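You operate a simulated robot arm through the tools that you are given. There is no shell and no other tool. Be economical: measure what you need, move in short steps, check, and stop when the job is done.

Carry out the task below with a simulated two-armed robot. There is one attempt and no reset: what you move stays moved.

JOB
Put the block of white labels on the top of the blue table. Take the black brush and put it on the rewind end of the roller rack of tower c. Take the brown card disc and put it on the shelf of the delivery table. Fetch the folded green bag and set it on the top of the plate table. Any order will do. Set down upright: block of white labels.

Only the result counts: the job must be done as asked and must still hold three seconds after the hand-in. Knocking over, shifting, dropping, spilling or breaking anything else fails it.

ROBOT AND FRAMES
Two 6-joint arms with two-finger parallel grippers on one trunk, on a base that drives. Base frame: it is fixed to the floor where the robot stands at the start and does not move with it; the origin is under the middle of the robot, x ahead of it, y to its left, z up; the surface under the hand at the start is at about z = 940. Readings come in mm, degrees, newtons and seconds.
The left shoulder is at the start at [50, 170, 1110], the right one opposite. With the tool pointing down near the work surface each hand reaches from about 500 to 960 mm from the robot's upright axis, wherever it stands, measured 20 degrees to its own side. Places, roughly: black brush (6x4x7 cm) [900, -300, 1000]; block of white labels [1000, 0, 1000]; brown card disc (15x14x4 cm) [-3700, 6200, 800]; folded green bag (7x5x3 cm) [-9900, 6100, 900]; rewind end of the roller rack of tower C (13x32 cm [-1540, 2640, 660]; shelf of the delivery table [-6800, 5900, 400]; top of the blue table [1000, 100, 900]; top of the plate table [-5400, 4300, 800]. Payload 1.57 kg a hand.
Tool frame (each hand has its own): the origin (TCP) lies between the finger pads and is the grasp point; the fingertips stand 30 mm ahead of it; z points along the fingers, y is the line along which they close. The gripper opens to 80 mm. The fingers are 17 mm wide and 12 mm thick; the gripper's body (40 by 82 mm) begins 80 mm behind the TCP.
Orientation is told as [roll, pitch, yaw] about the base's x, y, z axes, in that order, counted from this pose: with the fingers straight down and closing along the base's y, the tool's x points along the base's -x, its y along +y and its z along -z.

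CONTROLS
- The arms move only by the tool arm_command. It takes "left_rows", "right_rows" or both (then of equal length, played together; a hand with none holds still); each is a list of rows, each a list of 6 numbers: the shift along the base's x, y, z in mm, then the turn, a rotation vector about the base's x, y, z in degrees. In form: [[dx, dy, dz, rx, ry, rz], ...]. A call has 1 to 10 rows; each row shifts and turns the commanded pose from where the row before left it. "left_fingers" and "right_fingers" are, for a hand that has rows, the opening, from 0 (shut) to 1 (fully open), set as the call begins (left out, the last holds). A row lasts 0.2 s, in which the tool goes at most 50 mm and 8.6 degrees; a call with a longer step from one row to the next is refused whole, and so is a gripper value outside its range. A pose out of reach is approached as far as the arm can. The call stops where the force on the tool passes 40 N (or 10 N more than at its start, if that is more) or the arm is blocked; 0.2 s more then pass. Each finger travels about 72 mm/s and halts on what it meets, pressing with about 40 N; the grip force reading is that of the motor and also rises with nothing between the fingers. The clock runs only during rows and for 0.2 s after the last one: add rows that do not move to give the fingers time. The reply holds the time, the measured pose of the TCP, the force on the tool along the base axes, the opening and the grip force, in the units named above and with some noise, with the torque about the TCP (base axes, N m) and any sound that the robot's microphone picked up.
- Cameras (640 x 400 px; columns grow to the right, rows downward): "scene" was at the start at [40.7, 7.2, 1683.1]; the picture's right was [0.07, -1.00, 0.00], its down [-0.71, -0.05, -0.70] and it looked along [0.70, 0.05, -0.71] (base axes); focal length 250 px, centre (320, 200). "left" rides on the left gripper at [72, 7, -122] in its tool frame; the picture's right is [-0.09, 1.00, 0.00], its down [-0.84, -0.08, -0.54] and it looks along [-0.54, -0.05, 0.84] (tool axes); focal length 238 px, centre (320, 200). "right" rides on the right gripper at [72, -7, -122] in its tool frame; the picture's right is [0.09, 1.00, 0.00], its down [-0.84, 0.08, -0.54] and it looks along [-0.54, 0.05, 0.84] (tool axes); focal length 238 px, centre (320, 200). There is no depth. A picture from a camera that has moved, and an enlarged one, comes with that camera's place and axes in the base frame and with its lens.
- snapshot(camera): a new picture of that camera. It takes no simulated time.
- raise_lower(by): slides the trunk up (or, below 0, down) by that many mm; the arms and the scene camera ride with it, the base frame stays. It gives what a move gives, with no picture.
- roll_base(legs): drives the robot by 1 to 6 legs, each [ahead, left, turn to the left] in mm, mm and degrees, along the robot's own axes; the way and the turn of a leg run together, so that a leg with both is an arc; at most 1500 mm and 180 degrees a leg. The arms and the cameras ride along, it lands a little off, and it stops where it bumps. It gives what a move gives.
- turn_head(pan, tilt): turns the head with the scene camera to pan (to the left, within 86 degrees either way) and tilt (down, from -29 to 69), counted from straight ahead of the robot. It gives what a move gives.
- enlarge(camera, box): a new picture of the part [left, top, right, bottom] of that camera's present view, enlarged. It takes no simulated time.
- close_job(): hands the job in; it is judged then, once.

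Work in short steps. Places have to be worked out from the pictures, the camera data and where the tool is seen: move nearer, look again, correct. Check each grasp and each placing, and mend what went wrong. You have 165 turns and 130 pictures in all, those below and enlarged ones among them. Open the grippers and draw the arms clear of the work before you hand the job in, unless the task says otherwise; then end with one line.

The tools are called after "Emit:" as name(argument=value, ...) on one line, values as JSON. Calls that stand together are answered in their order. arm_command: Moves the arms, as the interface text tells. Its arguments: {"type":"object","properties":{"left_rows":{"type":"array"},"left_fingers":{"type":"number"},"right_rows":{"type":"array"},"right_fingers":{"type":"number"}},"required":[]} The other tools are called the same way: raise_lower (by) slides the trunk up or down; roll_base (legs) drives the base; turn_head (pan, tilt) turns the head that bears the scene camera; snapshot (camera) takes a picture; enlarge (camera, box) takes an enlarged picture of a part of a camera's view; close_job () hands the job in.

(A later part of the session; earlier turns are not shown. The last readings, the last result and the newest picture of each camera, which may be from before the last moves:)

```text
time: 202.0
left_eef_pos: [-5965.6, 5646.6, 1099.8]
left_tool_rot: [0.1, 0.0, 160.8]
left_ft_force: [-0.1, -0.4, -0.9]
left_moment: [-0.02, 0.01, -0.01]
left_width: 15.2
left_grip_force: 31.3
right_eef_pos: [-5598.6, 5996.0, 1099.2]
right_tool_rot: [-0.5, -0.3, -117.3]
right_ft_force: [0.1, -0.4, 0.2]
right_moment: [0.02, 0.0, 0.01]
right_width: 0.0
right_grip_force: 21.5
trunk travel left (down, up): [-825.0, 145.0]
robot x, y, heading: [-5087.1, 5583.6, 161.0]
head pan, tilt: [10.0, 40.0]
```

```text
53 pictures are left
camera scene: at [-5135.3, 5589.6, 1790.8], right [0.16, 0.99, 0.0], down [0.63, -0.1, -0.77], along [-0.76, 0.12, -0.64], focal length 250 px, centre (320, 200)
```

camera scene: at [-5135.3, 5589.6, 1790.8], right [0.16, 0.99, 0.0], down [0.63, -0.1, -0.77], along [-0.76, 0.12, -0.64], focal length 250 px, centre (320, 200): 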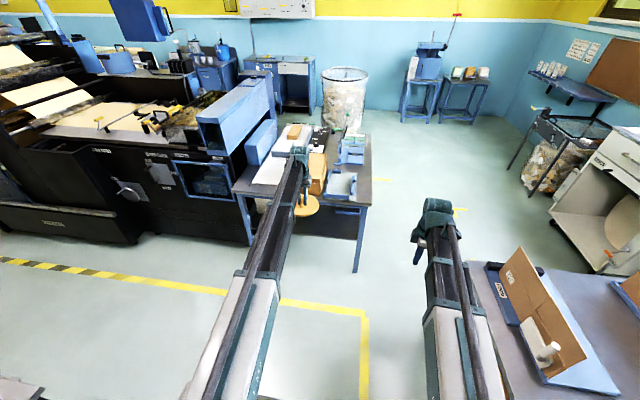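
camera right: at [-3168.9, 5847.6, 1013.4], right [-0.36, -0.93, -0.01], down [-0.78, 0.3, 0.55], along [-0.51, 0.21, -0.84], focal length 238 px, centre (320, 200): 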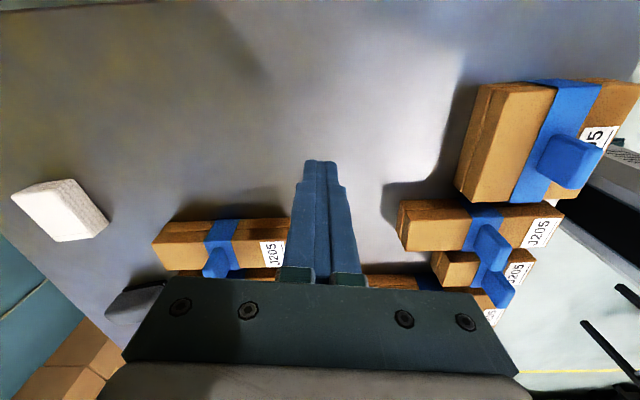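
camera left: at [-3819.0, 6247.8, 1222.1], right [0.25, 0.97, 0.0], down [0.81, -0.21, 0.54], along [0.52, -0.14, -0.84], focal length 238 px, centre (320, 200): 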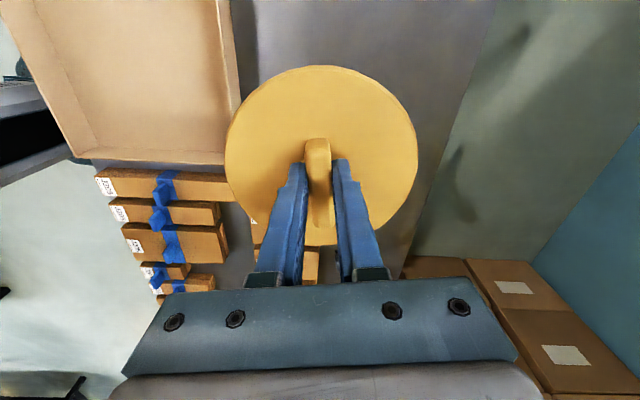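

Well placed, ~460 mm before the table front. Lower the trunk and tilt the left tool forward 40°.

Emit:
raise_lower(by=-655)

Emit:
arm_command(left_rows=[[0, 0, 0, 2.6, 7.57, 0], [0, 0, 0, 2.6, 7.57, 0], [0, 0, 0, 2.6, 7.57, 0], [0, 0, 0, 2.6, 7.57, 0], [0, 0, 0, 2.6, 7.57, 0], [0, 0, 0, 0, 0, 0]])

Emit:
snapshot(camera="scene")

Emit:
snapshot(camera="left")

```text
refused: -655 is not a number from -400 to 400
```

```text
time: 203.4
left_eef_pos: [-5965.1, 5647.4, 1151.0]
left_tool_rot: [0.3, -40.0, 160.8]
left_ft_force: [-0.1, 0.4, -1.6]
left_moment: [0.01, -0.01, 0.01]
left_width: 15.2
left_grip_force: 31.1
left hand out of reach, approached as far as the arm can: row 2, 3, 4, 5
right_eef_pos: [-5597.2, 5995.3, 1099.0]
right_tool_rot: [-0.5, -0.3, -117.5]
right_ft_force: [0.8, 0.2, 1.1]
right_moment: [-0.02, -0.01, 0.0]
right_width: 0.0
right_grip_force: 21.0
trunk travel left (down, up): [-825.0, 145.0]
robot x, y, heading: [-5092.3, 5586.4, 160.9]
head pan, tilt: [10.0, 40.0]
```

```text
52 pictures are left
camera scene: at [-5135.5, 5589.6, 1790.8], right [0.16, 0.99, 0.0], down [0.63, -0.1, -0.77], along [-0.76, 0.12, -0.64], focal length 250 px, centre (320, 200)
```

scene: 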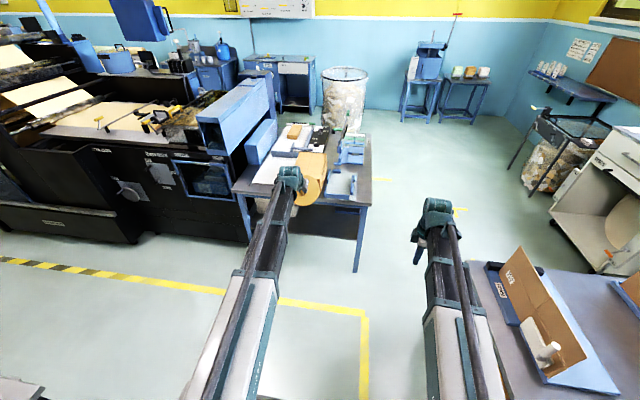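

```text
51 pictures are left
camera left: at [-5842.0, 5597.4, 1198.8], right [-0.39, -0.92, 0.06], down [-0.25, 0.17, 0.95], along [-0.89, 0.36, -0.3], focal length 238 px, centre (320, 200)
```

left: 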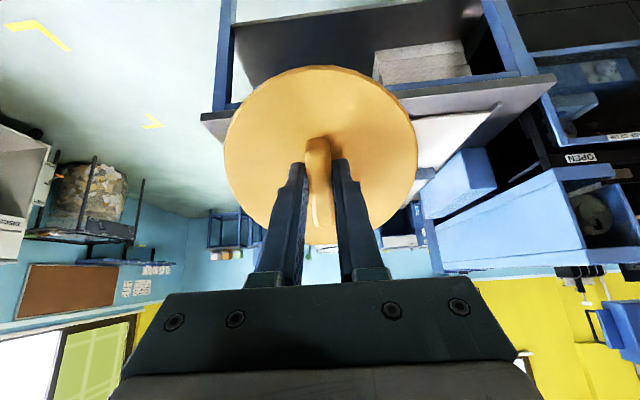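

Tilted 40°. Now lower in two steps to TCP ≈ 490.

Emit:
raise_lower(by=-340)

Emit:
raise_lower(by=-310)

Emit:
snapshot(camera="left")

Emit:
snapshot(camera="scene")

```text
time: 206.7
left_eef_pos: [-5965.1, 5646.9, 811.0]
left_tool_rot: [0.3, -39.9, 161.0]
left_ft_force: [0.1, -0.5, -1.9]
left_moment: [0.01, -0.06, 0.0]
left_width: 15.2
left_grip_force: 31.7
right_eef_pos: [-5597.0, 5995.5, 759.9]
right_tool_rot: [-0.5, -0.2, -117.4]
right_ft_force: [1.0, 0.2, 0.2]
right_moment: [-0.02, 0.0, 0.03]
right_width: 0.0
right_grip_force: 21.3
trunk travel left (down, up): [-485.0, 485.0]
robot x, y, heading: [-5089.9, 5587.6, 160.7]
head pan, tilt: [10.0, 40.0]
```

```text
time: 209.8
left_eef_pos: [-5967.0, 5647.7, 501.8]
left_tool_rot: [0.3, -39.9, 160.7]
left_ft_force: [0.5, -0.2, -1.2]
left_moment: [-0.02, -0.02, 0.01]
left_width: 14.8
left_grip_force: 30.8
right_eef_pos: [-5596.7, 5996.1, 449.4]
right_tool_rot: [-0.5, -0.3, -117.4]
right_ft_force: [-0.5, -0.5, -0.1]
right_moment: [0.01, 0.01, -0.03]
right_width: 0.1
right_grip_force: 21.0
trunk travel left (down, up): [-175.0, 795.0]
robot x, y, heading: [-5085.7, 5588.1, 160.7]
head pan, tilt: [10.0, 40.0]
```

```text
50 pictures are left
camera left: at [-5841.5, 5597.4, 549.0], right [-0.39, -0.92, 0.06], down [-0.25, 0.17, 0.95], along [-0.89, 0.36, -0.3], focal length 238 px, centre (320, 200)
```

left: 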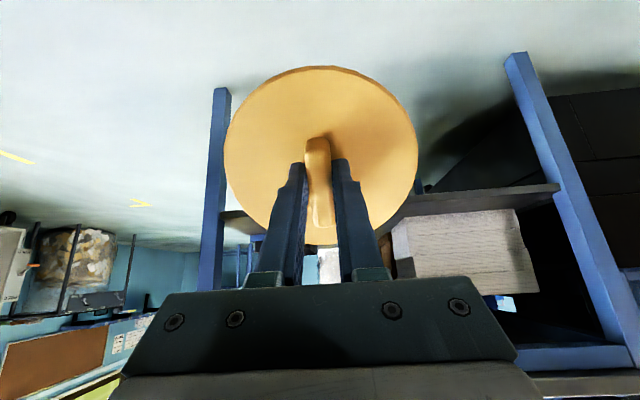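

```text
49 pictures are left
camera scene: at [-5135.1, 5589.5, 1140.8], right [0.16, 0.99, 0.0], down [0.63, -0.1, -0.77], along [-0.76, 0.12, -0.64], focal length 250 px, centre (320, 200)
```

scene: 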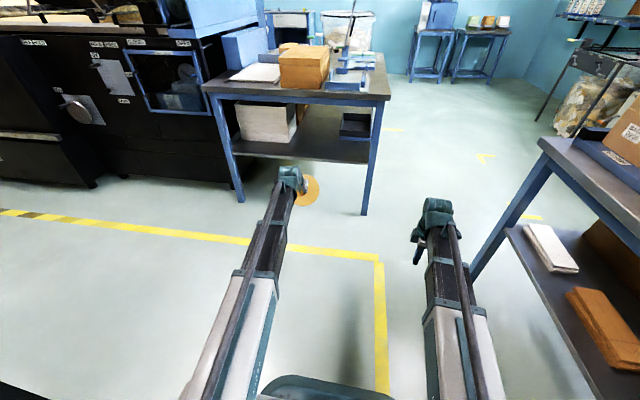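

Shelf geometry confirmed (front edge x'≈-7864, z≈397). Free spot centred y'≈3580; target TCP ≈(-6470,5866). Lower slightly and drive 380 ahead with 40 right, then recheck.

Emit:
raise_lower(by=-6)

Emit:
roll_base(legs=[[380, -40, 0]])

Emit:
snapshot(camera="scene")

Emit:
snapshot(camera="left")

```text
time: 210.4
left_eef_pos: [-5966.3, 5646.4, 494.9]
left_tool_rot: [0.3, -40.0, 160.8]
left_ft_force: [0.1, -0.1, -1.8]
left_moment: [-0.02, -0.03, 0.0]
left_width: 15.2
left_grip_force: 31.6
right_eef_pos: [-5597.1, 5996.0, 443.3]
right_tool_rot: [-0.5, -0.3, -117.4]
right_ft_force: [-0.1, 0.5, -0.3]
right_moment: [0.04, 0.01, 0.02]
right_width: 0.0
right_grip_force: 21.9
trunk travel left (down, up): [-169.0, 801.0]
robot x, y, heading: [-5087.6, 5590.6, 160.7]
head pan, tilt: [10.0, 40.0]
```

```text
time: 212.8
left_eef_pos: [-6310.3, 5812.0, 495.2]
left_tool_rot: [0.2, -39.8, 160.7]
left_ft_force: [0.4, 0.5, -1.2]
left_moment: [-0.03, -0.04, 0.0]
left_width: 15.3
left_grip_force: 30.9
right_eef_pos: [-5943.1, 6160.8, 444.2]
right_tool_rot: [-0.5, -0.3, -117.4]
right_ft_force: [-0.1, 0.2, -0.6]
right_moment: [0.01, 0.01, -0.01]
right_width: 0.3
right_grip_force: 21.5
trunk travel left (down, up): [-169.0, 801.0]
robot x, y, heading: [-5430.9, 5752.2, 160.3]
head pan, tilt: [10.0, 40.0]
```

```text
48 pictures are left
camera scene: at [-5480.7, 5754.0, 1134.8], right [0.16, 0.99, 0.0], down [0.63, -0.1, -0.77], along [-0.76, 0.12, -0.64], focal length 250 px, centre (320, 200)
```

scene: 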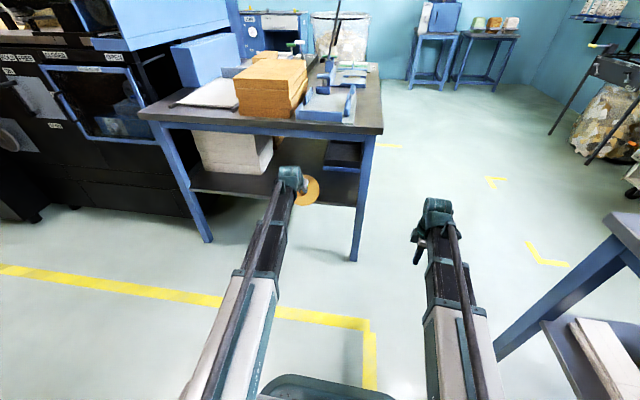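

```text
47 pictures are left
camera left: at [-6187.1, 5762.2, 543.0], right [-0.39, -0.92, 0.06], down [-0.25, 0.17, 0.95], along [-0.89, 0.36, -0.3], focal length 238 px, centre (320, 200)
```

left: 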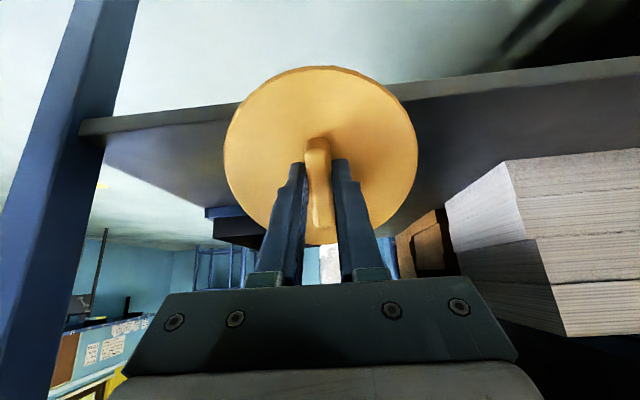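

Path is clear (stack's side y'≈3330, far left of the disc). Advance the last 165 mm.

Emit:
roll_base(legs=[[165, 0, 0]])

Emit:
snapshot(camera="scene")

Emit:
snapshot(camera="left")

```text
time: 214.2
left_eef_pos: [-6468.1, 5864.1, 495.1]
left_tool_rot: [0.3, -39.9, 161.0]
left_ft_force: [-0.1, -0.5, -0.7]
left_moment: [-0.02, -0.03, 0.0]
left_width: 15.2
left_grip_force: 31.1
right_eef_pos: [-6100.8, 6213.3, 443.6]
right_tool_rot: [-0.5, -0.3, -117.2]
right_ft_force: [0.2, -0.1, 0.5]
right_moment: [0.03, -0.05, 0.01]
right_width: 0.0
right_grip_force: 21.4
trunk travel left (down, up): [-169.0, 801.0]
robot x, y, heading: [-5590.4, 5808.0, 161.1]
head pan, tilt: [10.0, 40.0]
```

```text
46 pictures are left
camera scene: at [-5637.8, 5808.7, 1134.8], right [0.16, 0.99, 0.0], down [0.63, -0.1, -0.77], along [-0.76, 0.12, -0.64], focal length 250 px, centre (320, 200)
```

scene: 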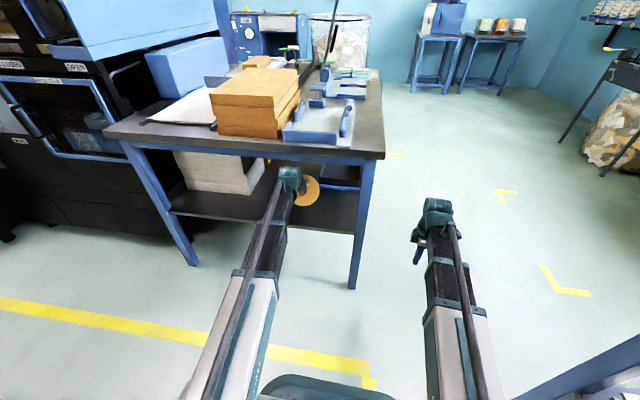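

```text
45 pictures are left
camera left: at [-6344.2, 5814.3, 543.0], right [-0.39, -0.92, 0.06], down [-0.25, 0.17, 0.95], along [-0.89, 0.35, -0.3], focal length 238 px, centre (320, 200)
```

left: 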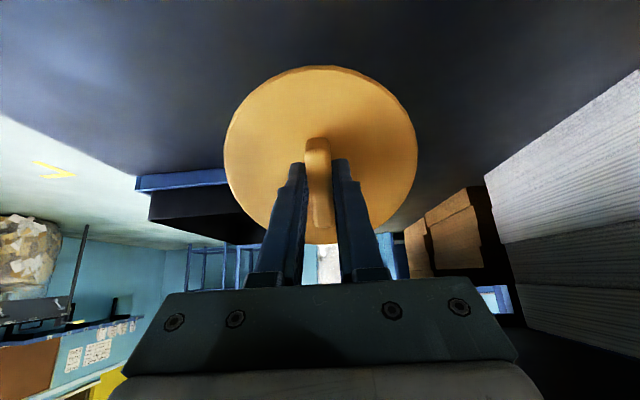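

Disc is over the shelf, ~105 mm in. Lower in steps, expecting the near edge to touch and the disc to pivot flat.

Emit:
raise_lower(by=-12)

Emit:
raise_lower(by=-6)

Emit:
raise_lower(by=-6)

Emit:
snapshot(camera="left")

```text
time: 214.8
left_eef_pos: [-6468.4, 5862.7, 484.2]
left_tool_rot: [0.2, -39.9, 161.0]
left_ft_force: [-1.0, 0.3, -1.6]
left_moment: [-0.01, -0.07, 0.01]
left_width: 15.1
left_grip_force: 31.2
right_eef_pos: [-6100.9, 6212.8, 432.5]
right_tool_rot: [-0.5, -0.3, -117.2]
right_ft_force: [-0.4, 0.3, -1.2]
right_moment: [0.03, -0.01, 0.06]
right_width: 0.2
right_grip_force: 21.8
trunk travel left (down, up): [-157.0, 813.0]
robot x, y, heading: [-5594.1, 5806.5, 160.8]
head pan, tilt: [10.0, 40.0]
```

```text
time: 215.4
left_eef_pos: [-6468.3, 5863.2, 477.0]
left_tool_rot: [0.3, -39.9, 161.0]
left_ft_force: [-0.2, -0.2, -0.2]
left_moment: [-0.04, -0.04, -0.02]
left_width: 15.1
left_grip_force: 30.9
right_eef_pos: [-6101.9, 6212.9, 426.5]
right_tool_rot: [-0.5, -0.3, -117.2]
right_ft_force: [-0.7, -0.6, -0.4]
right_moment: [0.01, -0.02, 0.0]
right_width: 0.1
right_grip_force: 21.8
trunk travel left (down, up): [-151.0, 819.0]
robot x, y, heading: [-5592.1, 5805.9, 160.9]
head pan, tilt: [10.0, 40.0]
```

```text
time: 215.9
left_eef_pos: [-6468.9, 5862.3, 473.3]
left_tool_rot: [0.2, -40.2, 160.9]
left_ft_force: [-5.9, 1.6, 20.1]
left_moment: [-0.05, -0.06, -0.02]
left_width: 15.6
left_grip_force: 30.9
right_eef_pos: [-6101.2, 6213.2, 420.9]
right_tool_rot: [-0.6, -0.4, -117.2]
right_ft_force: [0.6, 0.3, 0.9]
right_moment: [0.0, 0.0, 0.01]
right_width: 0.1
right_grip_force: 20.7
trunk travel left (down, up): [-145.0, 825.0]
robot x, y, heading: [-5595.1, 5804.7, 160.9]
head pan, tilt: [10.0, 40.0]
```

```text
44 pictures are left
camera left: at [-6344.5, 5814.6, 520.5], right [-0.39, -0.92, 0.06], down [-0.25, 0.17, 0.95], along [-0.89, 0.35, -0.29], focal length 238 px, centre (320, 200)
```

left: 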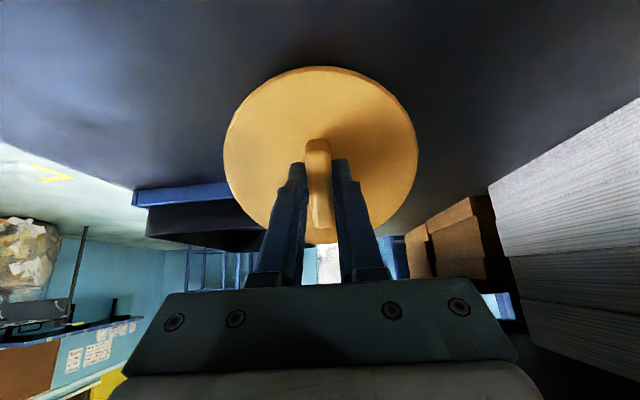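

Near edge touches at TCP ≈474. Continue lowering to pivot the disc.

Emit:
raise_lower(by=-6)

Emit:
raise_lower(by=-6)

Emit:
snapshot(camera="left")

```text
time: 216.5
left_eef_pos: [-6468.3, 5864.2, 468.0]
left_tool_rot: [0.5, -40.3, 160.9]
left_ft_force: [-6.4, 1.0, 30.1]
left_moment: [-0.16, -0.28, -0.04]
left_width: 15.2
left_grip_force: 31.0
right_eef_pos: [-6100.1, 6214.0, 415.5]
right_tool_rot: [-0.6, -0.5, -117.2]
right_ft_force: [-0.2, 0.9, -0.3]
right_moment: [0.04, 0.02, -0.03]
right_width: 0.1
right_grip_force: 21.3
trunk travel left (down, up): [-139.0, 831.0]
robot x, y, heading: [-5591.5, 5802.8, 160.9]
head pan, tilt: [10.0, 40.0]
```

```text
time: 216.8
left_eef_pos: [-6469.4, 5863.4, 466.5]
left_tool_rot: [0.3, -40.6, 161.0]
left_ft_force: [0.0, 1.7, 23.3]
left_moment: [-0.12, -0.61, 0.01]
left_width: 15.7
left_grip_force: 31.1
right_eef_pos: [-6101.4, 6211.9, 413.1]
right_tool_rot: [-0.6, -0.4, -117.1]
right_ft_force: [-0.6, -0.5, -0.2]
right_moment: [0.01, 0.0, -0.04]
right_width: 0.2
right_grip_force: 21.3
trunk travel left (down, up): [-137.0, 833.0]
robot x, y, heading: [-5592.9, 5808.3, 161.0]
head pan, tilt: [10.0, 40.0]
stopped: the force on the tool passed its limit at 45 N (the readings are from after the stop); the commanded pose is now the measured one
```

```text
43 pictures are left
camera left: at [-6344.7, 5814.8, 512.6], right [-0.39, -0.92, 0.06], down [-0.24, 0.17, 0.96], along [-0.89, 0.35, -0.29], focal length 238 px, centre (320, 200)
```

left: 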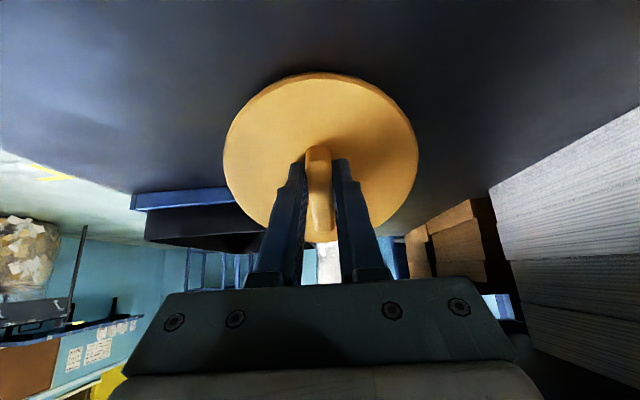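

The disc is beginning to pivot. Continue in small steps.

Emit:
raise_lower(by=-4)

Emit:
raise_lower(by=-4)

Emit:
raise_lower(by=-4)

Emit:
snapshot(camera="left")

```text
time: 217.3
left_eef_pos: [-6472.0, 5864.4, 464.7]
left_tool_rot: [0.3, -41.0, 160.9]
left_ft_force: [0.2, 0.5, 23.2]
left_moment: [-0.2, -0.55, 0.02]
left_width: 15.5
left_grip_force: 31.3
right_eef_pos: [-6101.6, 6213.0, 410.0]
right_tool_rot: [-0.6, -0.4, -117.0]
right_ft_force: [-0.1, -0.5, -0.3]
right_moment: [0.02, 0.02, -0.01]
right_width: 0.1
right_grip_force: 21.0
trunk travel left (down, up): [-134.0, 836.0]
robot x, y, heading: [-5593.2, 5803.7, 160.9]
head pan, tilt: [10.0, 40.0]
stopped: the force on the tool passed its limit at 42 N (the readings are from after the stop); the commanded pose is now the measured one
```

```text
time: 217.7
left_eef_pos: [-6473.3, 5864.9, 462.1]
left_tool_rot: [0.4, -41.5, 161.1]
left_ft_force: [-1.2, 0.0, 20.2]
left_moment: [-0.2, -0.56, 0.02]
left_width: 15.7
left_grip_force: 31.0
right_eef_pos: [-6101.2, 6212.9, 406.7]
right_tool_rot: [-0.5, -0.4, -117.1]
right_ft_force: [-1.2, -0.8, -0.2]
right_moment: [0.02, 0.0, 0.01]
right_width: 0.0
right_grip_force: 21.3
trunk travel left (down, up): [-131.0, 839.0]
robot x, y, heading: [-5592.6, 5806.2, 160.7]
head pan, tilt: [10.0, 40.0]
stopped: the force on the tool passed its limit at 41 N (the readings are from after the stop); the commanded pose is now the measured one
```

```text
time: 218.3
left_eef_pos: [-6474.0, 5865.8, 458.9]
left_tool_rot: [0.5, -41.5, 160.9]
left_ft_force: [-8.7, 1.3, 23.7]
left_moment: [-0.16, -0.2, -0.06]
left_width: 15.2
left_grip_force: 31.1
right_eef_pos: [-6100.8, 6213.0, 402.0]
right_tool_rot: [-0.7, -0.4, -117.3]
right_ft_force: [-0.2, -0.5, 0.0]
right_moment: [-0.01, -0.02, 0.01]
right_width: 0.1
right_grip_force: 21.5
trunk travel left (down, up): [-127.0, 843.0]
robot x, y, heading: [-5591.8, 5805.5, 160.7]
head pan, tilt: [10.0, 40.0]
```

```text
42 pictures are left
camera left: at [-6348.4, 5815.8, 502.1], right [-0.39, -0.92, 0.07], down [-0.23, 0.17, 0.96], along [-0.89, 0.35, -0.27], focal length 238 px, centre (320, 200)
```

left: 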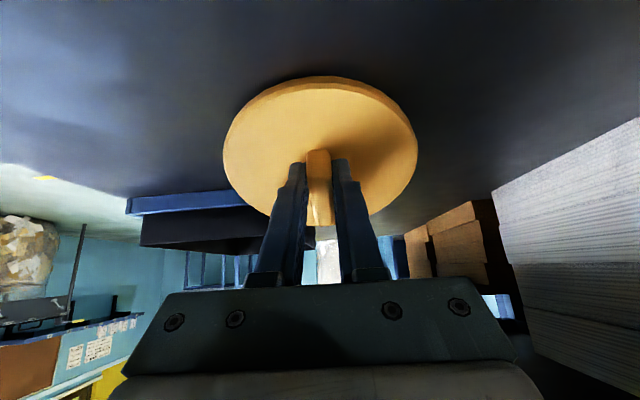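

Pivoting steadily. Continue.

Emit:
raise_lower(by=-5)

Emit:
raise_lower(by=-5)

Emit:
raise_lower(by=-5)

Emit:
raise_lower(by=-5)

Emit:
snapshot(camera="left")

```text
time: 218.8
left_eef_pos: [-6472.8, 5864.9, 452.9]
left_tool_rot: [0.3, -41.4, 161.0]
left_ft_force: [-8.5, 1.4, 22.5]
left_moment: [-0.13, -0.25, -0.04]
left_width: 15.4
left_grip_force: 30.8
right_eef_pos: [-6100.4, 6213.3, 397.2]
right_tool_rot: [-0.6, -0.4, -117.2]
right_ft_force: [0.2, 0.3, -0.2]
right_moment: [0.02, 0.01, -0.01]
right_width: 0.0
right_grip_force: 21.0
trunk travel left (down, up): [-122.0, 848.0]
robot x, y, heading: [-5589.2, 5807.0, 160.7]
head pan, tilt: [10.0, 40.0]
```

```text
time: 219.3
left_eef_pos: [-6473.2, 5865.0, 447.9]
left_tool_rot: [0.4, -41.5, 161.1]
left_ft_force: [-9.5, 2.7, 22.0]
left_moment: [-0.13, -0.26, 0.02]
left_width: 15.5
left_grip_force: 31.4
right_eef_pos: [-6101.1, 6214.2, 393.4]
right_tool_rot: [-0.6, -0.3, -117.1]
right_ft_force: [0.0, -0.1, -0.5]
right_moment: [0.02, -0.02, 0.0]
right_width: 0.0
right_grip_force: 21.8
trunk travel left (down, up): [-117.0, 853.0]
robot x, y, heading: [-5590.1, 5803.0, 161.1]
head pan, tilt: [10.0, 40.0]
```

```text
time: 219.9
left_eef_pos: [-6472.6, 5865.7, 442.2]
left_tool_rot: [0.4, -41.2, 161.0]
left_ft_force: [-7.2, 3.3, 18.6]
left_moment: [-0.03, -0.41, 0.06]
left_width: 15.6
left_grip_force: 31.0
right_eef_pos: [-6100.9, 6212.0, 386.8]
right_tool_rot: [-0.5, -0.4, -117.3]
right_ft_force: [-0.4, 0.1, 0.7]
right_moment: [-0.03, 0.01, 0.01]
right_width: 0.0
right_grip_force: 21.1
trunk travel left (down, up): [-112.0, 858.0]
robot x, y, heading: [-5593.4, 5807.5, 160.6]
head pan, tilt: [10.0, 40.0]
```

```text
time: 220.4
left_eef_pos: [-6473.7, 5865.0, 438.7]
left_tool_rot: [0.5, -41.8, 161.0]
left_ft_force: [-3.4, 1.1, 35.7]
left_moment: [0.22, 0.46, 0.02]
left_width: 15.4
left_grip_force: 31.0
right_eef_pos: [-6100.4, 6213.2, 382.9]
right_tool_rot: [-0.7, -0.4, -117.3]
right_ft_force: [0.9, -0.5, -0.4]
right_moment: [-0.03, -0.02, -0.02]
right_width: 0.0
right_grip_force: 21.3
trunk travel left (down, up): [-107.0, 863.0]
robot x, y, heading: [-5591.0, 5808.6, 160.8]
head pan, tilt: [10.0, 40.0]
```

```text
41 pictures are left
camera left: at [-6347.3, 5815.8, 483.4], right [-0.39, -0.92, 0.07], down [-0.22, 0.16, 0.96], along [-0.9, 0.35, -0.27], focal length 238 px, centre (320, 200)
```

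left: 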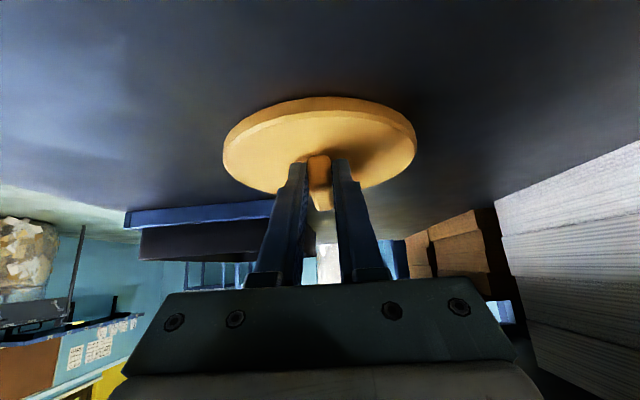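

Force jump and torque reversal: disc is flat on the shelf. Open and check.

Emit:
arm_command(left_rows=[[0, 0, 0, 0, 0, 0], [0, 0, 0, 0, 0, 0], [0, 0, 0, 0, 0, 0], [0, 0, 0, 0, 0, 0], [0, 0, 0, 0, 0, 0]], left_fingers=0.8)

Emit:
raise_lower(by=6)

Emit:
snapshot(camera="left")

```text
time: 221.6
left_eef_pos: [-6472.6, 5864.3, 438.9]
left_tool_rot: [0.5, -41.6, 161.0]
left_ft_force: [-2.3, -15.3, 36.6]
left_moment: [0.29, 0.31, 0.29]
left_width: 54.2
left_grip_force: 0.1
right_eef_pos: [-6101.8, 6213.0, 384.0]
right_tool_rot: [-0.7, -0.4, -117.2]
right_ft_force: [0.2, -0.1, 0.2]
right_moment: [0.0, -0.03, -0.01]
right_width: 0.1
right_grip_force: 20.8
trunk travel left (down, up): [-107.0, 863.0]
robot x, y, heading: [-5591.5, 5806.7, 160.9]
head pan, tilt: [10.0, 40.0]
```

```text
time: 222.2
left_eef_pos: [-6472.6, 5867.2, 440.6]
left_tool_rot: [0.4, -40.9, 160.9]
left_ft_force: [-0.4, -0.4, -0.4]
left_moment: [0.05, -0.03, -0.01]
left_width: 64.1
left_grip_force: 0.1
right_eef_pos: [-6101.9, 6214.3, 386.9]
right_tool_rot: [-0.5, -0.3, -117.2]
right_ft_force: [0.1, -0.6, -1.1]
right_moment: [-0.02, 0.01, 0.01]
right_width: 0.0
right_grip_force: 21.7
trunk travel left (down, up): [-113.0, 857.0]
robot x, y, heading: [-5591.6, 5809.0, 160.7]
head pan, tilt: [10.0, 40.0]
```

```text
40 pictures are left
camera left: at [-6347.5, 5817.6, 486.4], right [-0.39, -0.92, 0.06], down [-0.23, 0.17, 0.96], along [-0.89, 0.36, -0.28], focal length 238 px, centre (320, 200)
```

left: 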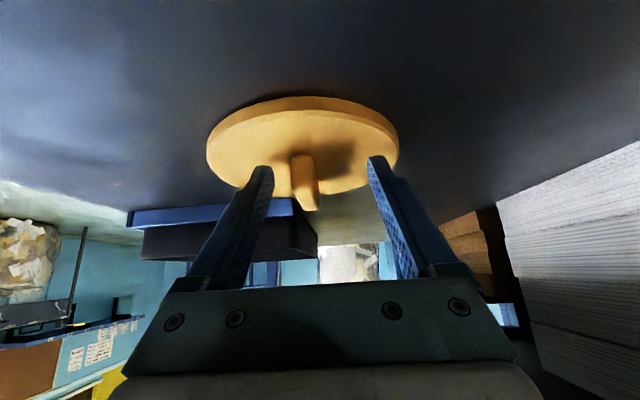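

Disc lies flat, released. Raise 10 mm more and back straight out.

Emit:
raise_lower(by=12)

Emit:
roll_base(legs=[[-450, 0, 0]])

Emit:
snapshot(camera="left")

Emit:
snapshot(camera="scene")

```text
time: 222.8
left_eef_pos: [-6473.4, 5864.3, 453.6]
left_tool_rot: [0.4, -41.1, 161.0]
left_ft_force: [-0.5, 0.4, -0.3]
left_moment: [0.01, 0.0, 0.03]
left_width: 64.0
left_grip_force: 0.0
right_eef_pos: [-6102.0, 6212.7, 399.1]
right_tool_rot: [-0.5, -0.3, -117.2]
right_ft_force: [-0.4, 0.2, 0.0]
right_moment: [-0.05, 0.04, 0.05]
right_width: 0.0
right_grip_force: 22.2
trunk travel left (down, up): [-125.0, 845.0]
robot x, y, heading: [-5595.2, 5800.5, 161.1]
head pan, tilt: [10.0, 40.0]
```

```text
time: 225.4
left_eef_pos: [-6058.5, 5722.1, 454.2]
left_tool_rot: [0.4, -41.3, 161.0]
left_ft_force: [-0.6, 0.3, -0.5]
left_moment: [0.01, -0.03, 0.05]
left_width: 63.7
left_grip_force: 0.1
right_eef_pos: [-5685.5, 6069.0, 399.9]
right_tool_rot: [-0.5, -0.2, -117.3]
right_ft_force: [0.5, 0.6, -0.4]
right_moment: [-0.02, 0.03, 0.01]
right_width: 0.1
right_grip_force: 21.3
trunk travel left (down, up): [-125.0, 845.0]
robot x, y, heading: [-5171.6, 5661.3, 160.9]
head pan, tilt: [10.0, 40.0]
```

```text
39 pictures are left
camera left: at [-5932.9, 5671.7, 498.9], right [-0.39, -0.92, 0.07], down [-0.23, 0.17, 0.96], along [-0.89, 0.36, -0.28], focal length 238 px, centre (320, 200)
```

left: 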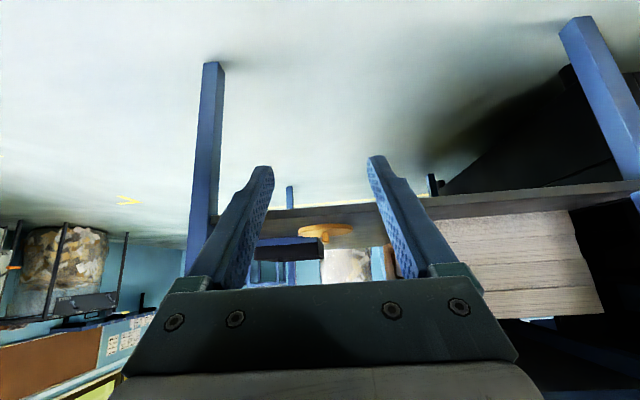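

```text
38 pictures are left
camera scene: at [-5222.7, 5664.5, 1090.5], right [0.16, 0.99, 0.0], down [0.63, -0.1, -0.77], along [-0.76, 0.12, -0.64], focal length 250 px, centre (320, 200)
```

scene: 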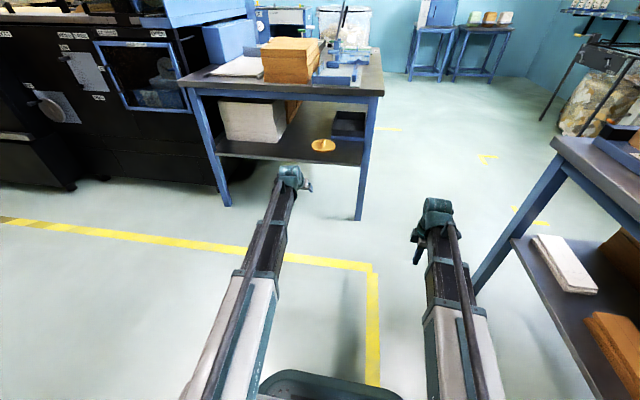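

Disc rests on the shelf. Now the green bag near (-9900,6100,900), on the blue desk at the back wall. Raise the trunk, untilt the left tool, and pass diagonally between the delivery table and the bench.

Emit:
raise_lower(by=400)

Emit:
raise_lower(by=330)

Emit:
arm_command(left_rows=[[0, 0, 0, -2.6, -7.57, 0], [0, 0, 0, -2.6, -7.57, 0], [0, 0, 0, -2.6, -7.57, 0], [0, 0, 0, -2.6, -7.57, 0], [0, 0, 0, -2.9, -8.1, 0], [0, 0, 0, 0, 0, 0]])

Emit:
roll_base(legs=[[620, 0, 0], [0, 0, -38]])

Emit:
turn_head(pan=20, tilt=25)

Emit:
snapshot(camera="scene")

```text
time: 229.3
left_eef_pos: [-6056.9, 5721.9, 854.2]
left_tool_rot: [0.4, -41.3, 161.0]
left_ft_force: [0.2, 0.2, -0.9]
left_moment: [0.01, -0.01, 0.01]
left_width: 63.8
left_grip_force: 0.0
right_eef_pos: [-5686.1, 6069.9, 800.4]
right_tool_rot: [-0.6, -0.3, -117.3]
right_ft_force: [0.0, -0.8, 0.2]
right_moment: [0.0, 0.03, 0.0]
right_width: 0.1
right_grip_force: 21.6
trunk travel left (down, up): [-525.0, 445.0]
robot x, y, heading: [-5174.3, 5661.8, 160.6]
head pan, tilt: [10.0, 40.0]
```

```text
time: 232.5
left_eef_pos: [-6058.6, 5722.6, 1184.2]
left_tool_rot: [0.3, -41.2, 161.0]
left_ft_force: [-0.5, -0.1, -0.1]
left_moment: [-0.03, -0.04, 0.03]
left_width: 64.1
left_grip_force: 0.1
right_eef_pos: [-5686.6, 6068.6, 1129.3]
right_tool_rot: [-0.5, -0.3, -117.1]
right_ft_force: [-0.4, 0.2, -0.8]
right_moment: [-0.02, -0.02, -0.01]
right_width: 0.1
right_grip_force: 21.1
trunk travel left (down, up): [-855.0, 115.0]
robot x, y, heading: [-5176.6, 5663.5, 160.6]
head pan, tilt: [10.0, 40.0]
```

```text
time: 233.9
left_eef_pos: [-6056.9, 5722.1, 1129.1]
left_tool_rot: [0.4, -0.5, 160.9]
left_ft_force: [0.0, -0.2, -0.2]
left_moment: [-0.03, 0.01, 0.03]
left_width: 64.1
left_grip_force: 0.1
left hand out of reach, approached as far as the arm can: row 1, 2, 3, 4
right_eef_pos: [-5686.0, 6068.5, 1130.2]
right_tool_rot: [-0.6, -0.2, -117.2]
right_ft_force: [0.4, -0.3, 0.0]
right_moment: [0.01, -0.01, 0.02]
right_width: 0.0
right_grip_force: 21.2
trunk travel left (down, up): [-855.0, 115.0]
robot x, y, heading: [-5176.5, 5663.6, 160.9]
head pan, tilt: [10.0, 40.0]
```

```text
time: 239.2
left_eef_pos: [-6428.2, 6454.7, 1129.5]
left_tool_rot: [0.5, -0.6, 123.2]
left_ft_force: [0.2, 0.1, -0.4]
left_moment: [0.0, 0.03, 0.02]
left_width: 64.1
left_grip_force: 0.0
right_eef_pos: [-5921.6, 6502.5, 1130.3]
right_tool_rot: [-0.5, -0.4, -154.9]
right_ft_force: [0.2, -0.6, -1.3]
right_moment: [0.02, -0.03, -0.01]
right_width: 0.0
right_grip_force: 21.1
trunk travel left (down, up): [-855.0, 115.0]
robot x, y, heading: [-5765.1, 5865.8, 123.0]
head pan, tilt: [10.0, 40.0]
```

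```text
time: 240.0
left_eef_pos: [-6428.9, 6454.8, 1128.8]
left_tool_rot: [0.5, -0.7, 123.1]
left_ft_force: [-0.4, 0.4, 0.3]
left_moment: [0.0, 0.0, 0.04]
left_width: 64.0
left_grip_force: 0.0
right_eef_pos: [-5921.7, 6501.7, 1129.1]
right_tool_rot: [-0.5, -0.2, -154.9]
right_ft_force: [-0.5, -0.6, -0.3]
right_moment: [-0.02, 0.01, 0.05]
right_width: 0.0
right_grip_force: 21.1
trunk travel left (down, up): [-855.0, 115.0]
robot x, y, heading: [-5766.8, 5869.7, 123.0]
head pan, tilt: [20.0, 25.0]
```

```text
37 pictures are left
camera scene: at [-5820.0, 5892.0, 1843.8], right [0.6, 0.8, 0.0], down [0.34, -0.25, -0.91], along [-0.72, 0.54, -0.42], focal length 250 px, centre (320, 200)
```

scene: 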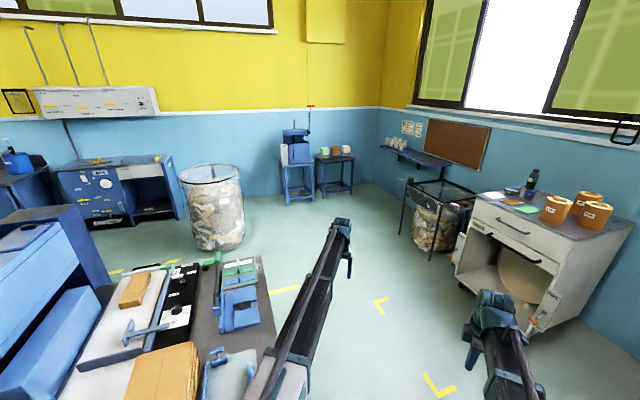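

Good view of the blue desk at left. Enlarge it to find the green bag.

Emit:
enlarge(camera="scene", box=[40, 130, 260, 260])

```text
2.91 times, centred on (150, 195) of scene
camera zoom: at [-5820.0, 5892.0, 1843.8], right [0.6, 0.8, 0.0], down [0.34, -0.25, -0.91], along [-0.72, 0.54, -0.42], focal length 727 px, centre (814, 214)
```

zoom: 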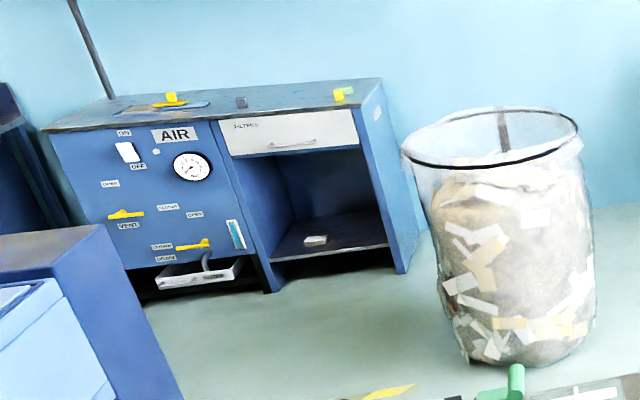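

The folded green bag is on the right end of the desk top at ≈(-9960,6115). Drive diagonally through the gap, then turn back to face -x' and look.

Emit:
roll_base(legs=[[1150, 0, 0], [0, 0, 38.5], [500, 0, 0]])

Emit:
turn_head(pan=40, tilt=25)

Emit:
snapshot(camera="scene")

```text
time: 250.1
left_eef_pos: [-7723.1, 7091.0, 1129.0]
left_tool_rot: [0.4, -0.5, 159.4]
left_ft_force: [-0.1, 0.2, 0.6]
left_moment: [0.03, -0.01, 0.01]
left_width: 63.8
left_grip_force: 0.0
right_eef_pos: [-7342.7, 7429.2, 1130.1]
right_tool_rot: [-0.5, -0.3, -118.8]
right_ft_force: [-0.5, 0.8, -0.9]
right_moment: [-0.02, 0.01, -0.02]
right_width: 0.1
right_grip_force: 21.7
trunk travel left (down, up): [-855.0, 115.0]
robot x, y, heading: [-6845.7, 7008.9, 159.0]
head pan, tilt: [20.0, 25.0]
```

```text
time: 251.0
left_eef_pos: [-7722.2, 7093.2, 1129.9]
left_tool_rot: [0.3, -0.5, 159.3]
left_ft_force: [0.7, 0.8, -0.6]
left_moment: [0.01, 0.03, 0.01]
left_width: 64.0
left_grip_force: 0.2
right_eef_pos: [-7341.7, 7429.5, 1130.2]
right_tool_rot: [-0.6, -0.2, -118.8]
right_ft_force: [0.0, 0.5, -0.2]
right_moment: [0.0, 0.01, 0.0]
right_width: 0.1
right_grip_force: 21.3
trunk travel left (down, up): [-855.0, 115.0]
robot x, y, heading: [-6845.1, 7015.4, 159.1]
head pan, tilt: [40.0, 25.0]
```

```text
35 pictures are left
camera scene: at [-6892.9, 6965.2, 1843.8], right [-0.33, 0.94, 0.0], down [0.4, 0.14, -0.91], along [-0.86, -0.3, -0.42], focal length 250 px, centre (320, 200)
```

scene: 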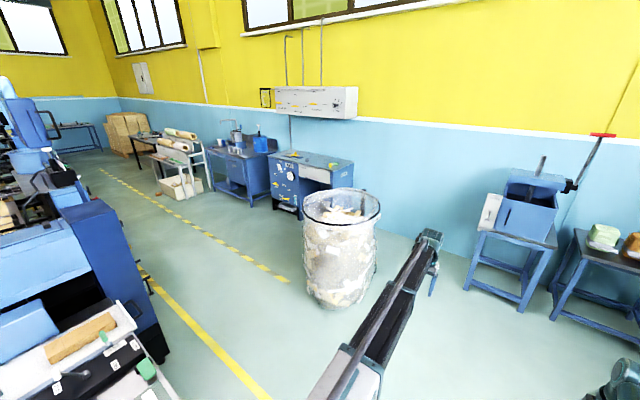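

The aisle behind the press is open; the bin sits at about x' -10200, y' 3500. Raise the trunk, go ahead to x'≈-9400, then strafe left past the bin to y'≈2750.

Emit:
raise_lower(by=110)

Emit:
roll_base(legs=[[0, 0, 3], [700, 0, 0], [0, 900, 0], [0, 900, 0]])

Emit:
turn_head(pan=0, tilt=30)

Emit:
snapshot(camera="scene")

```text
time: 252.4
left_eef_pos: [-7722.6, 7091.0, 1239.7]
left_tool_rot: [0.4, -0.4, 159.4]
left_ft_force: [0.5, 0.1, -0.3]
left_moment: [0.0, 0.02, 0.03]
left_width: 63.8
left_grip_force: 0.1
right_eef_pos: [-7341.5, 7428.6, 1238.6]
right_tool_rot: [-0.5, -0.3, -118.8]
right_ft_force: [0.7, -1.0, 0.7]
right_moment: [0.0, -0.02, 0.0]
right_width: 0.0
right_grip_force: 21.2
trunk travel left (down, up): [-965.0, 5.0]
robot x, y, heading: [-6841.2, 7003.1, 159.0]
head pan, tilt: [40.0, 25.0]
```

```text
time: 265.3
left_eef_pos: [-8954.8, 5569.9, 1239.7]
left_tool_rot: [0.4, -0.6, 161.8]
left_ft_force: [0.9, 0.3, 0.3]
left_moment: [0.03, -0.02, 0.02]
left_width: 63.8
left_grip_force: 0.0
right_eef_pos: [-8587.8, 5923.6, 1239.1]
right_tool_rot: [-0.5, -0.3, -116.5]
right_ft_force: [0.6, -0.4, 0.1]
right_moment: [0.0, -0.02, 0.01]
right_width: 0.0
right_grip_force: 21.5
trunk travel left (down, up): [-965.0, 5.0]
robot x, y, heading: [-8075.2, 5525.5, 161.4]
head pan, tilt: [40.0, 25.0]
```

```text
time: 266.4
left_eef_pos: [-8953.6, 5570.2, 1239.5]
left_tool_rot: [0.4, -0.6, 161.7]
left_ft_force: [-0.2, 0.5, -0.2]
left_moment: [-0.04, -0.02, -0.02]
left_width: 64.2
left_grip_force: 0.1
right_eef_pos: [-8588.8, 5921.8, 1240.8]
right_tool_rot: [-0.4, -0.4, -116.6]
right_ft_force: [-0.5, 0.1, 0.5]
right_moment: [0.02, 0.0, 0.03]
right_width: 0.0
right_grip_force: 21.1
trunk travel left (down, up): [-965.0, 5.0]
robot x, y, heading: [-8073.0, 5522.8, 161.1]
head pan, tilt: [0.0, 30.0]
```

```text
34 pictures are left
camera scene: at [-8120.5, 5539.2, 1945.9], right [0.32, 0.95, 0.0], down [0.47, -0.16, -0.87], along [-0.82, 0.27, -0.5], focal length 250 px, centre (320, 200)
```

scene: 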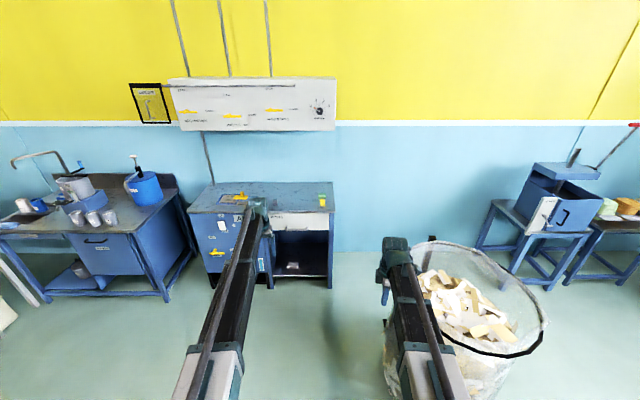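

In front of the desk. Enlarge the bag.

Emit:
enlarge(camera="scene", box=[270, 170, 350, 220])

```text
8.00 times, centred on (310, 195) of scene
camera zoom: at [-8120.5, 5539.2, 1945.9], right [0.32, 0.95, 0.0], down [0.47, -0.16, -0.87], along [-0.82, 0.27, -0.5], focal length 1999 px, centre (400, 240)
```

zoom: 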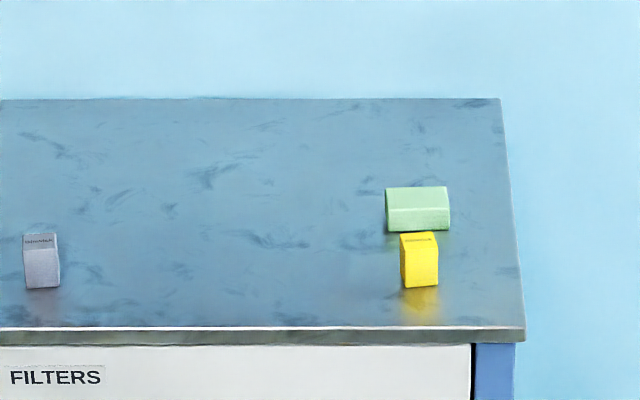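

Bag centre ≈(-9901,6169), top z≈905, with a yellow block ~90 mm in front of it. I'll use the right hand (already turned to close fore-aft). Draw the left hand back and outwards, open the right, shift left 190, and advance 1150.

Emit:
arm_command(left_rows=[[28.8, -30, 0, 0, 0, 0], [28.8, -30, 0, 0, 0, 0], [28.8, -30, 0, 0, 0, 0], [28.8, -30, 0, 0, 0, 0], [28.8, -30, 0, 0, 0, 0], [28.8, -30, 0, 0, 0, 0], [28.8, -30, 0, 0, 0, 0], [28.8, -30, 0, 0, 0, 0], [28.8, -30, 0, 0, 0, 0], [28.8, -30, 0, 0, 0, 0]], left_fingers=0)

Emit:
roll_base(legs=[[0, 190, 0], [1130, 0, 0]])

Emit:
arm_command(right_rows=[[0, 0, 0, 0, 0, 0], [0, 0, 0, 0, 0, 0], [0, 0, 0, 0, 0, 0]], right_fingers=1)

Emit:
snapshot(camera="right")

Emit:
turn_head(pan=-5, tilt=55)

Emit:
snapshot(camera="scene")

```text
time: 268.6
left_eef_pos: [-8664.9, 5271.2, 1240.0]
left_tool_rot: [0.4, -0.7, 161.6]
left_ft_force: [-0.2, 0.4, -0.2]
left_moment: [0.03, 0.02, 0.02]
left_width: 0.2
left_grip_force: 21.6
right_eef_pos: [-8587.2, 5922.2, 1240.6]
right_tool_rot: [-0.5, -0.2, -116.5]
right_ft_force: [0.8, -0.2, -0.1]
right_moment: [0.03, -0.01, 0.01]
right_width: 0.0
right_grip_force: 20.8
trunk travel left (down, up): [-965.0, 5.0]
robot x, y, heading: [-8073.8, 5523.1, 161.6]
head pan, tilt: [0.0, 30.0]
```

```text
time: 275.5
left_eef_pos: [-9792.2, 5467.6, 1238.7]
left_tool_rot: [0.3, -0.5, 160.7]
left_ft_force: [0.1, -0.3, 0.3]
left_moment: [0.0, -0.01, 0.03]
left_width: 0.2
left_grip_force: 21.2
right_eef_pos: [-9700.8, 6116.7, 1239.0]
right_tool_rot: [-0.4, -0.3, -117.5]
right_ft_force: [-0.5, 0.5, -0.3]
right_moment: [0.0, -0.03, 0.02]
right_width: 0.1
right_grip_force: 21.0
trunk travel left (down, up): [-965.0, 5.0]
robot x, y, heading: [-9189.6, 5705.5, 160.5]
head pan, tilt: [0.0, 30.0]
```

```text
time: 276.3
left_eef_pos: [-9791.6, 5467.4, 1239.8]
left_tool_rot: [0.4, -0.6, 160.6]
left_ft_force: [0.3, 0.0, 0.9]
left_moment: [0.01, -0.01, -0.01]
left_width: 0.1
left_grip_force: 21.6
right_eef_pos: [-9702.1, 6117.9, 1239.2]
right_tool_rot: [-0.4, -0.4, -117.4]
right_ft_force: [-0.5, -0.3, -0.3]
right_moment: [-0.01, 0.02, -0.02]
right_width: 80.2
right_grip_force: 0.1
trunk travel left (down, up): [-965.0, 5.0]
robot x, y, heading: [-9197.8, 5707.2, 160.6]
head pan, tilt: [0.0, 30.0]
```

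```text
32 pictures are left
camera right: at [-9672.8, 6183.7, 1361.7], right [0.93, -0.38, -0.01], down [-0.31, -0.78, 0.55], along [-0.21, -0.5, -0.84], focal length 238 px, centre (320, 200)
```

right: 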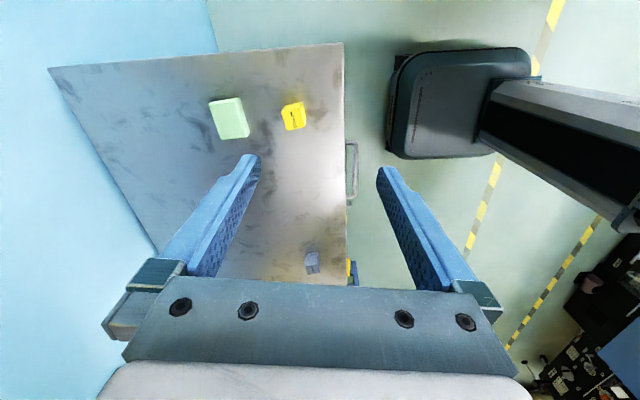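

```text
time: 277.2
left_eef_pos: [-9791.2, 5467.4, 1240.8]
left_tool_rot: [0.5, -0.6, 160.7]
left_ft_force: [0.2, 0.8, 0.5]
left_moment: [0.0, -0.03, 0.0]
left_width: 0.0
left_grip_force: 21.6
right_eef_pos: [-9702.0, 6117.1, 1239.8]
right_tool_rot: [-0.5, -0.4, -117.5]
right_ft_force: [-0.1, 0.7, 0.4]
right_moment: [-0.02, -0.03, 0.01]
right_width: 80.3
right_grip_force: 0.0
trunk travel left (down, up): [-965.0, 5.0]
robot x, y, heading: [-9193.8, 5710.7, 160.4]
head pan, tilt: [-5.0, 55.0]
```

```text
31 pictures are left
camera scene: at [-9221.8, 5725.7, 1909.9], right [0.41, 0.91, 0.0], down [0.75, -0.34, -0.57], along [-0.52, 0.24, -0.82], focal length 250 px, centre (320, 200)
```

scene: 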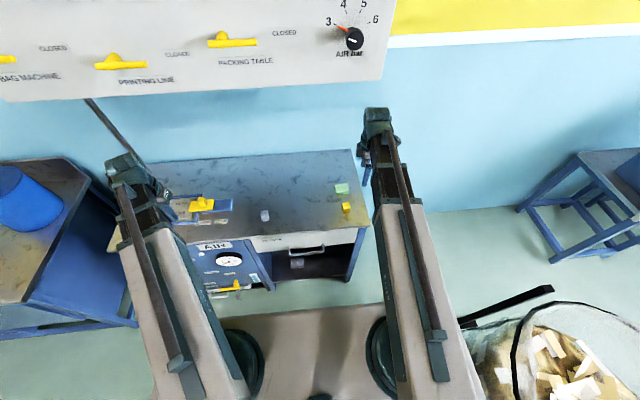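

Bag ≈(-9875,6150). Lower the trunk 200 first (wall panel above), then extend the right hand over the bag with +9° yaw; draw the left a bit further back.

Emit:
raise_lower(by=-210)

Emit:
arm_command(right_rows=[[-34.6, 6.6, 0, 0, 0, 2], [-34.6, 6.6, 0, 0, 0, 2], [-34.6, 6.6, 0, 0, 0, 2], [-34.6, 6.6, 0, 0, 0, 2], [-34.6, 6.6, 0, 0, 0, 1], [0, 0, 0, 0, 0, 0]], left_rows=[[28, -10, 0, 0, 0, 0], [28, -10, 0, 0, 0, 0], [0, 0, 0, 0, 0, 0], [0, 0, 0, 0, 0, 0], [0, 0, 0, 0, 0, 0], [0, 0, 0, 0, 0, 0]])

Emit:
snapshot(camera="right")

```text
time: 279.4
left_eef_pos: [-9791.5, 5467.2, 1029.5]
left_tool_rot: [0.3, -0.7, 160.8]
left_ft_force: [0.2, 0.1, 0.1]
left_moment: [0.04, 0.03, -0.01]
left_width: 0.0
left_grip_force: 21.1
right_eef_pos: [-9701.1, 6118.0, 1030.5]
right_tool_rot: [-0.5, -0.2, -117.5]
right_ft_force: [0.0, -0.2, -0.1]
right_moment: [0.01, 0.01, -0.02]
right_width: 79.9
right_grip_force: 0.1
trunk travel left (down, up): [-755.0, 215.0]
robot x, y, heading: [-9193.5, 5707.5, 160.6]
head pan, tilt: [-5.0, 55.0]
```

```text
time: 280.8
left_eef_pos: [-9735.9, 5445.6, 1030.1]
left_tool_rot: [0.4, -0.6, 160.7]
left_ft_force: [-0.5, -1.1, -0.1]
left_moment: [-0.01, 0.0, 0.03]
left_width: 0.2
left_grip_force: 20.7
right_eef_pos: [-9875.6, 6148.9, 1030.0]
right_tool_rot: [-0.5, -0.3, -108.3]
right_ft_force: [0.0, 0.2, -1.0]
right_moment: [-0.03, -0.01, 0.01]
right_width: 80.1
right_grip_force: 0.1
trunk travel left (down, up): [-755.0, 215.0]
robot x, y, heading: [-9191.6, 5707.5, 160.6]
head pan, tilt: [-5.0, 55.0]
```

```text
30 pictures are left
camera right: at [-9858.2, 6219.8, 1151.8], right [0.97, -0.23, -0.01], down [-0.19, -0.82, 0.55], along [-0.13, -0.53, -0.84], focal length 238 px, centre (320, 200)
```

right: 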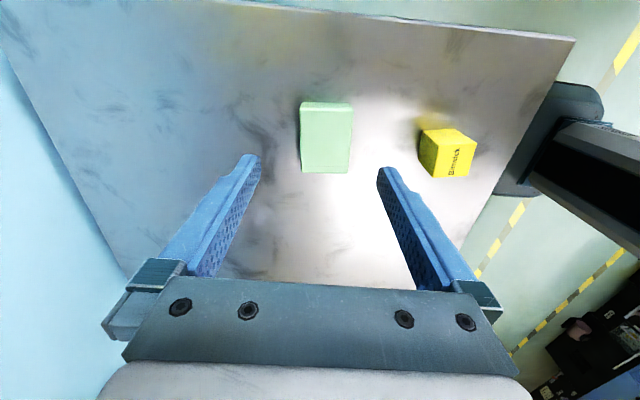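

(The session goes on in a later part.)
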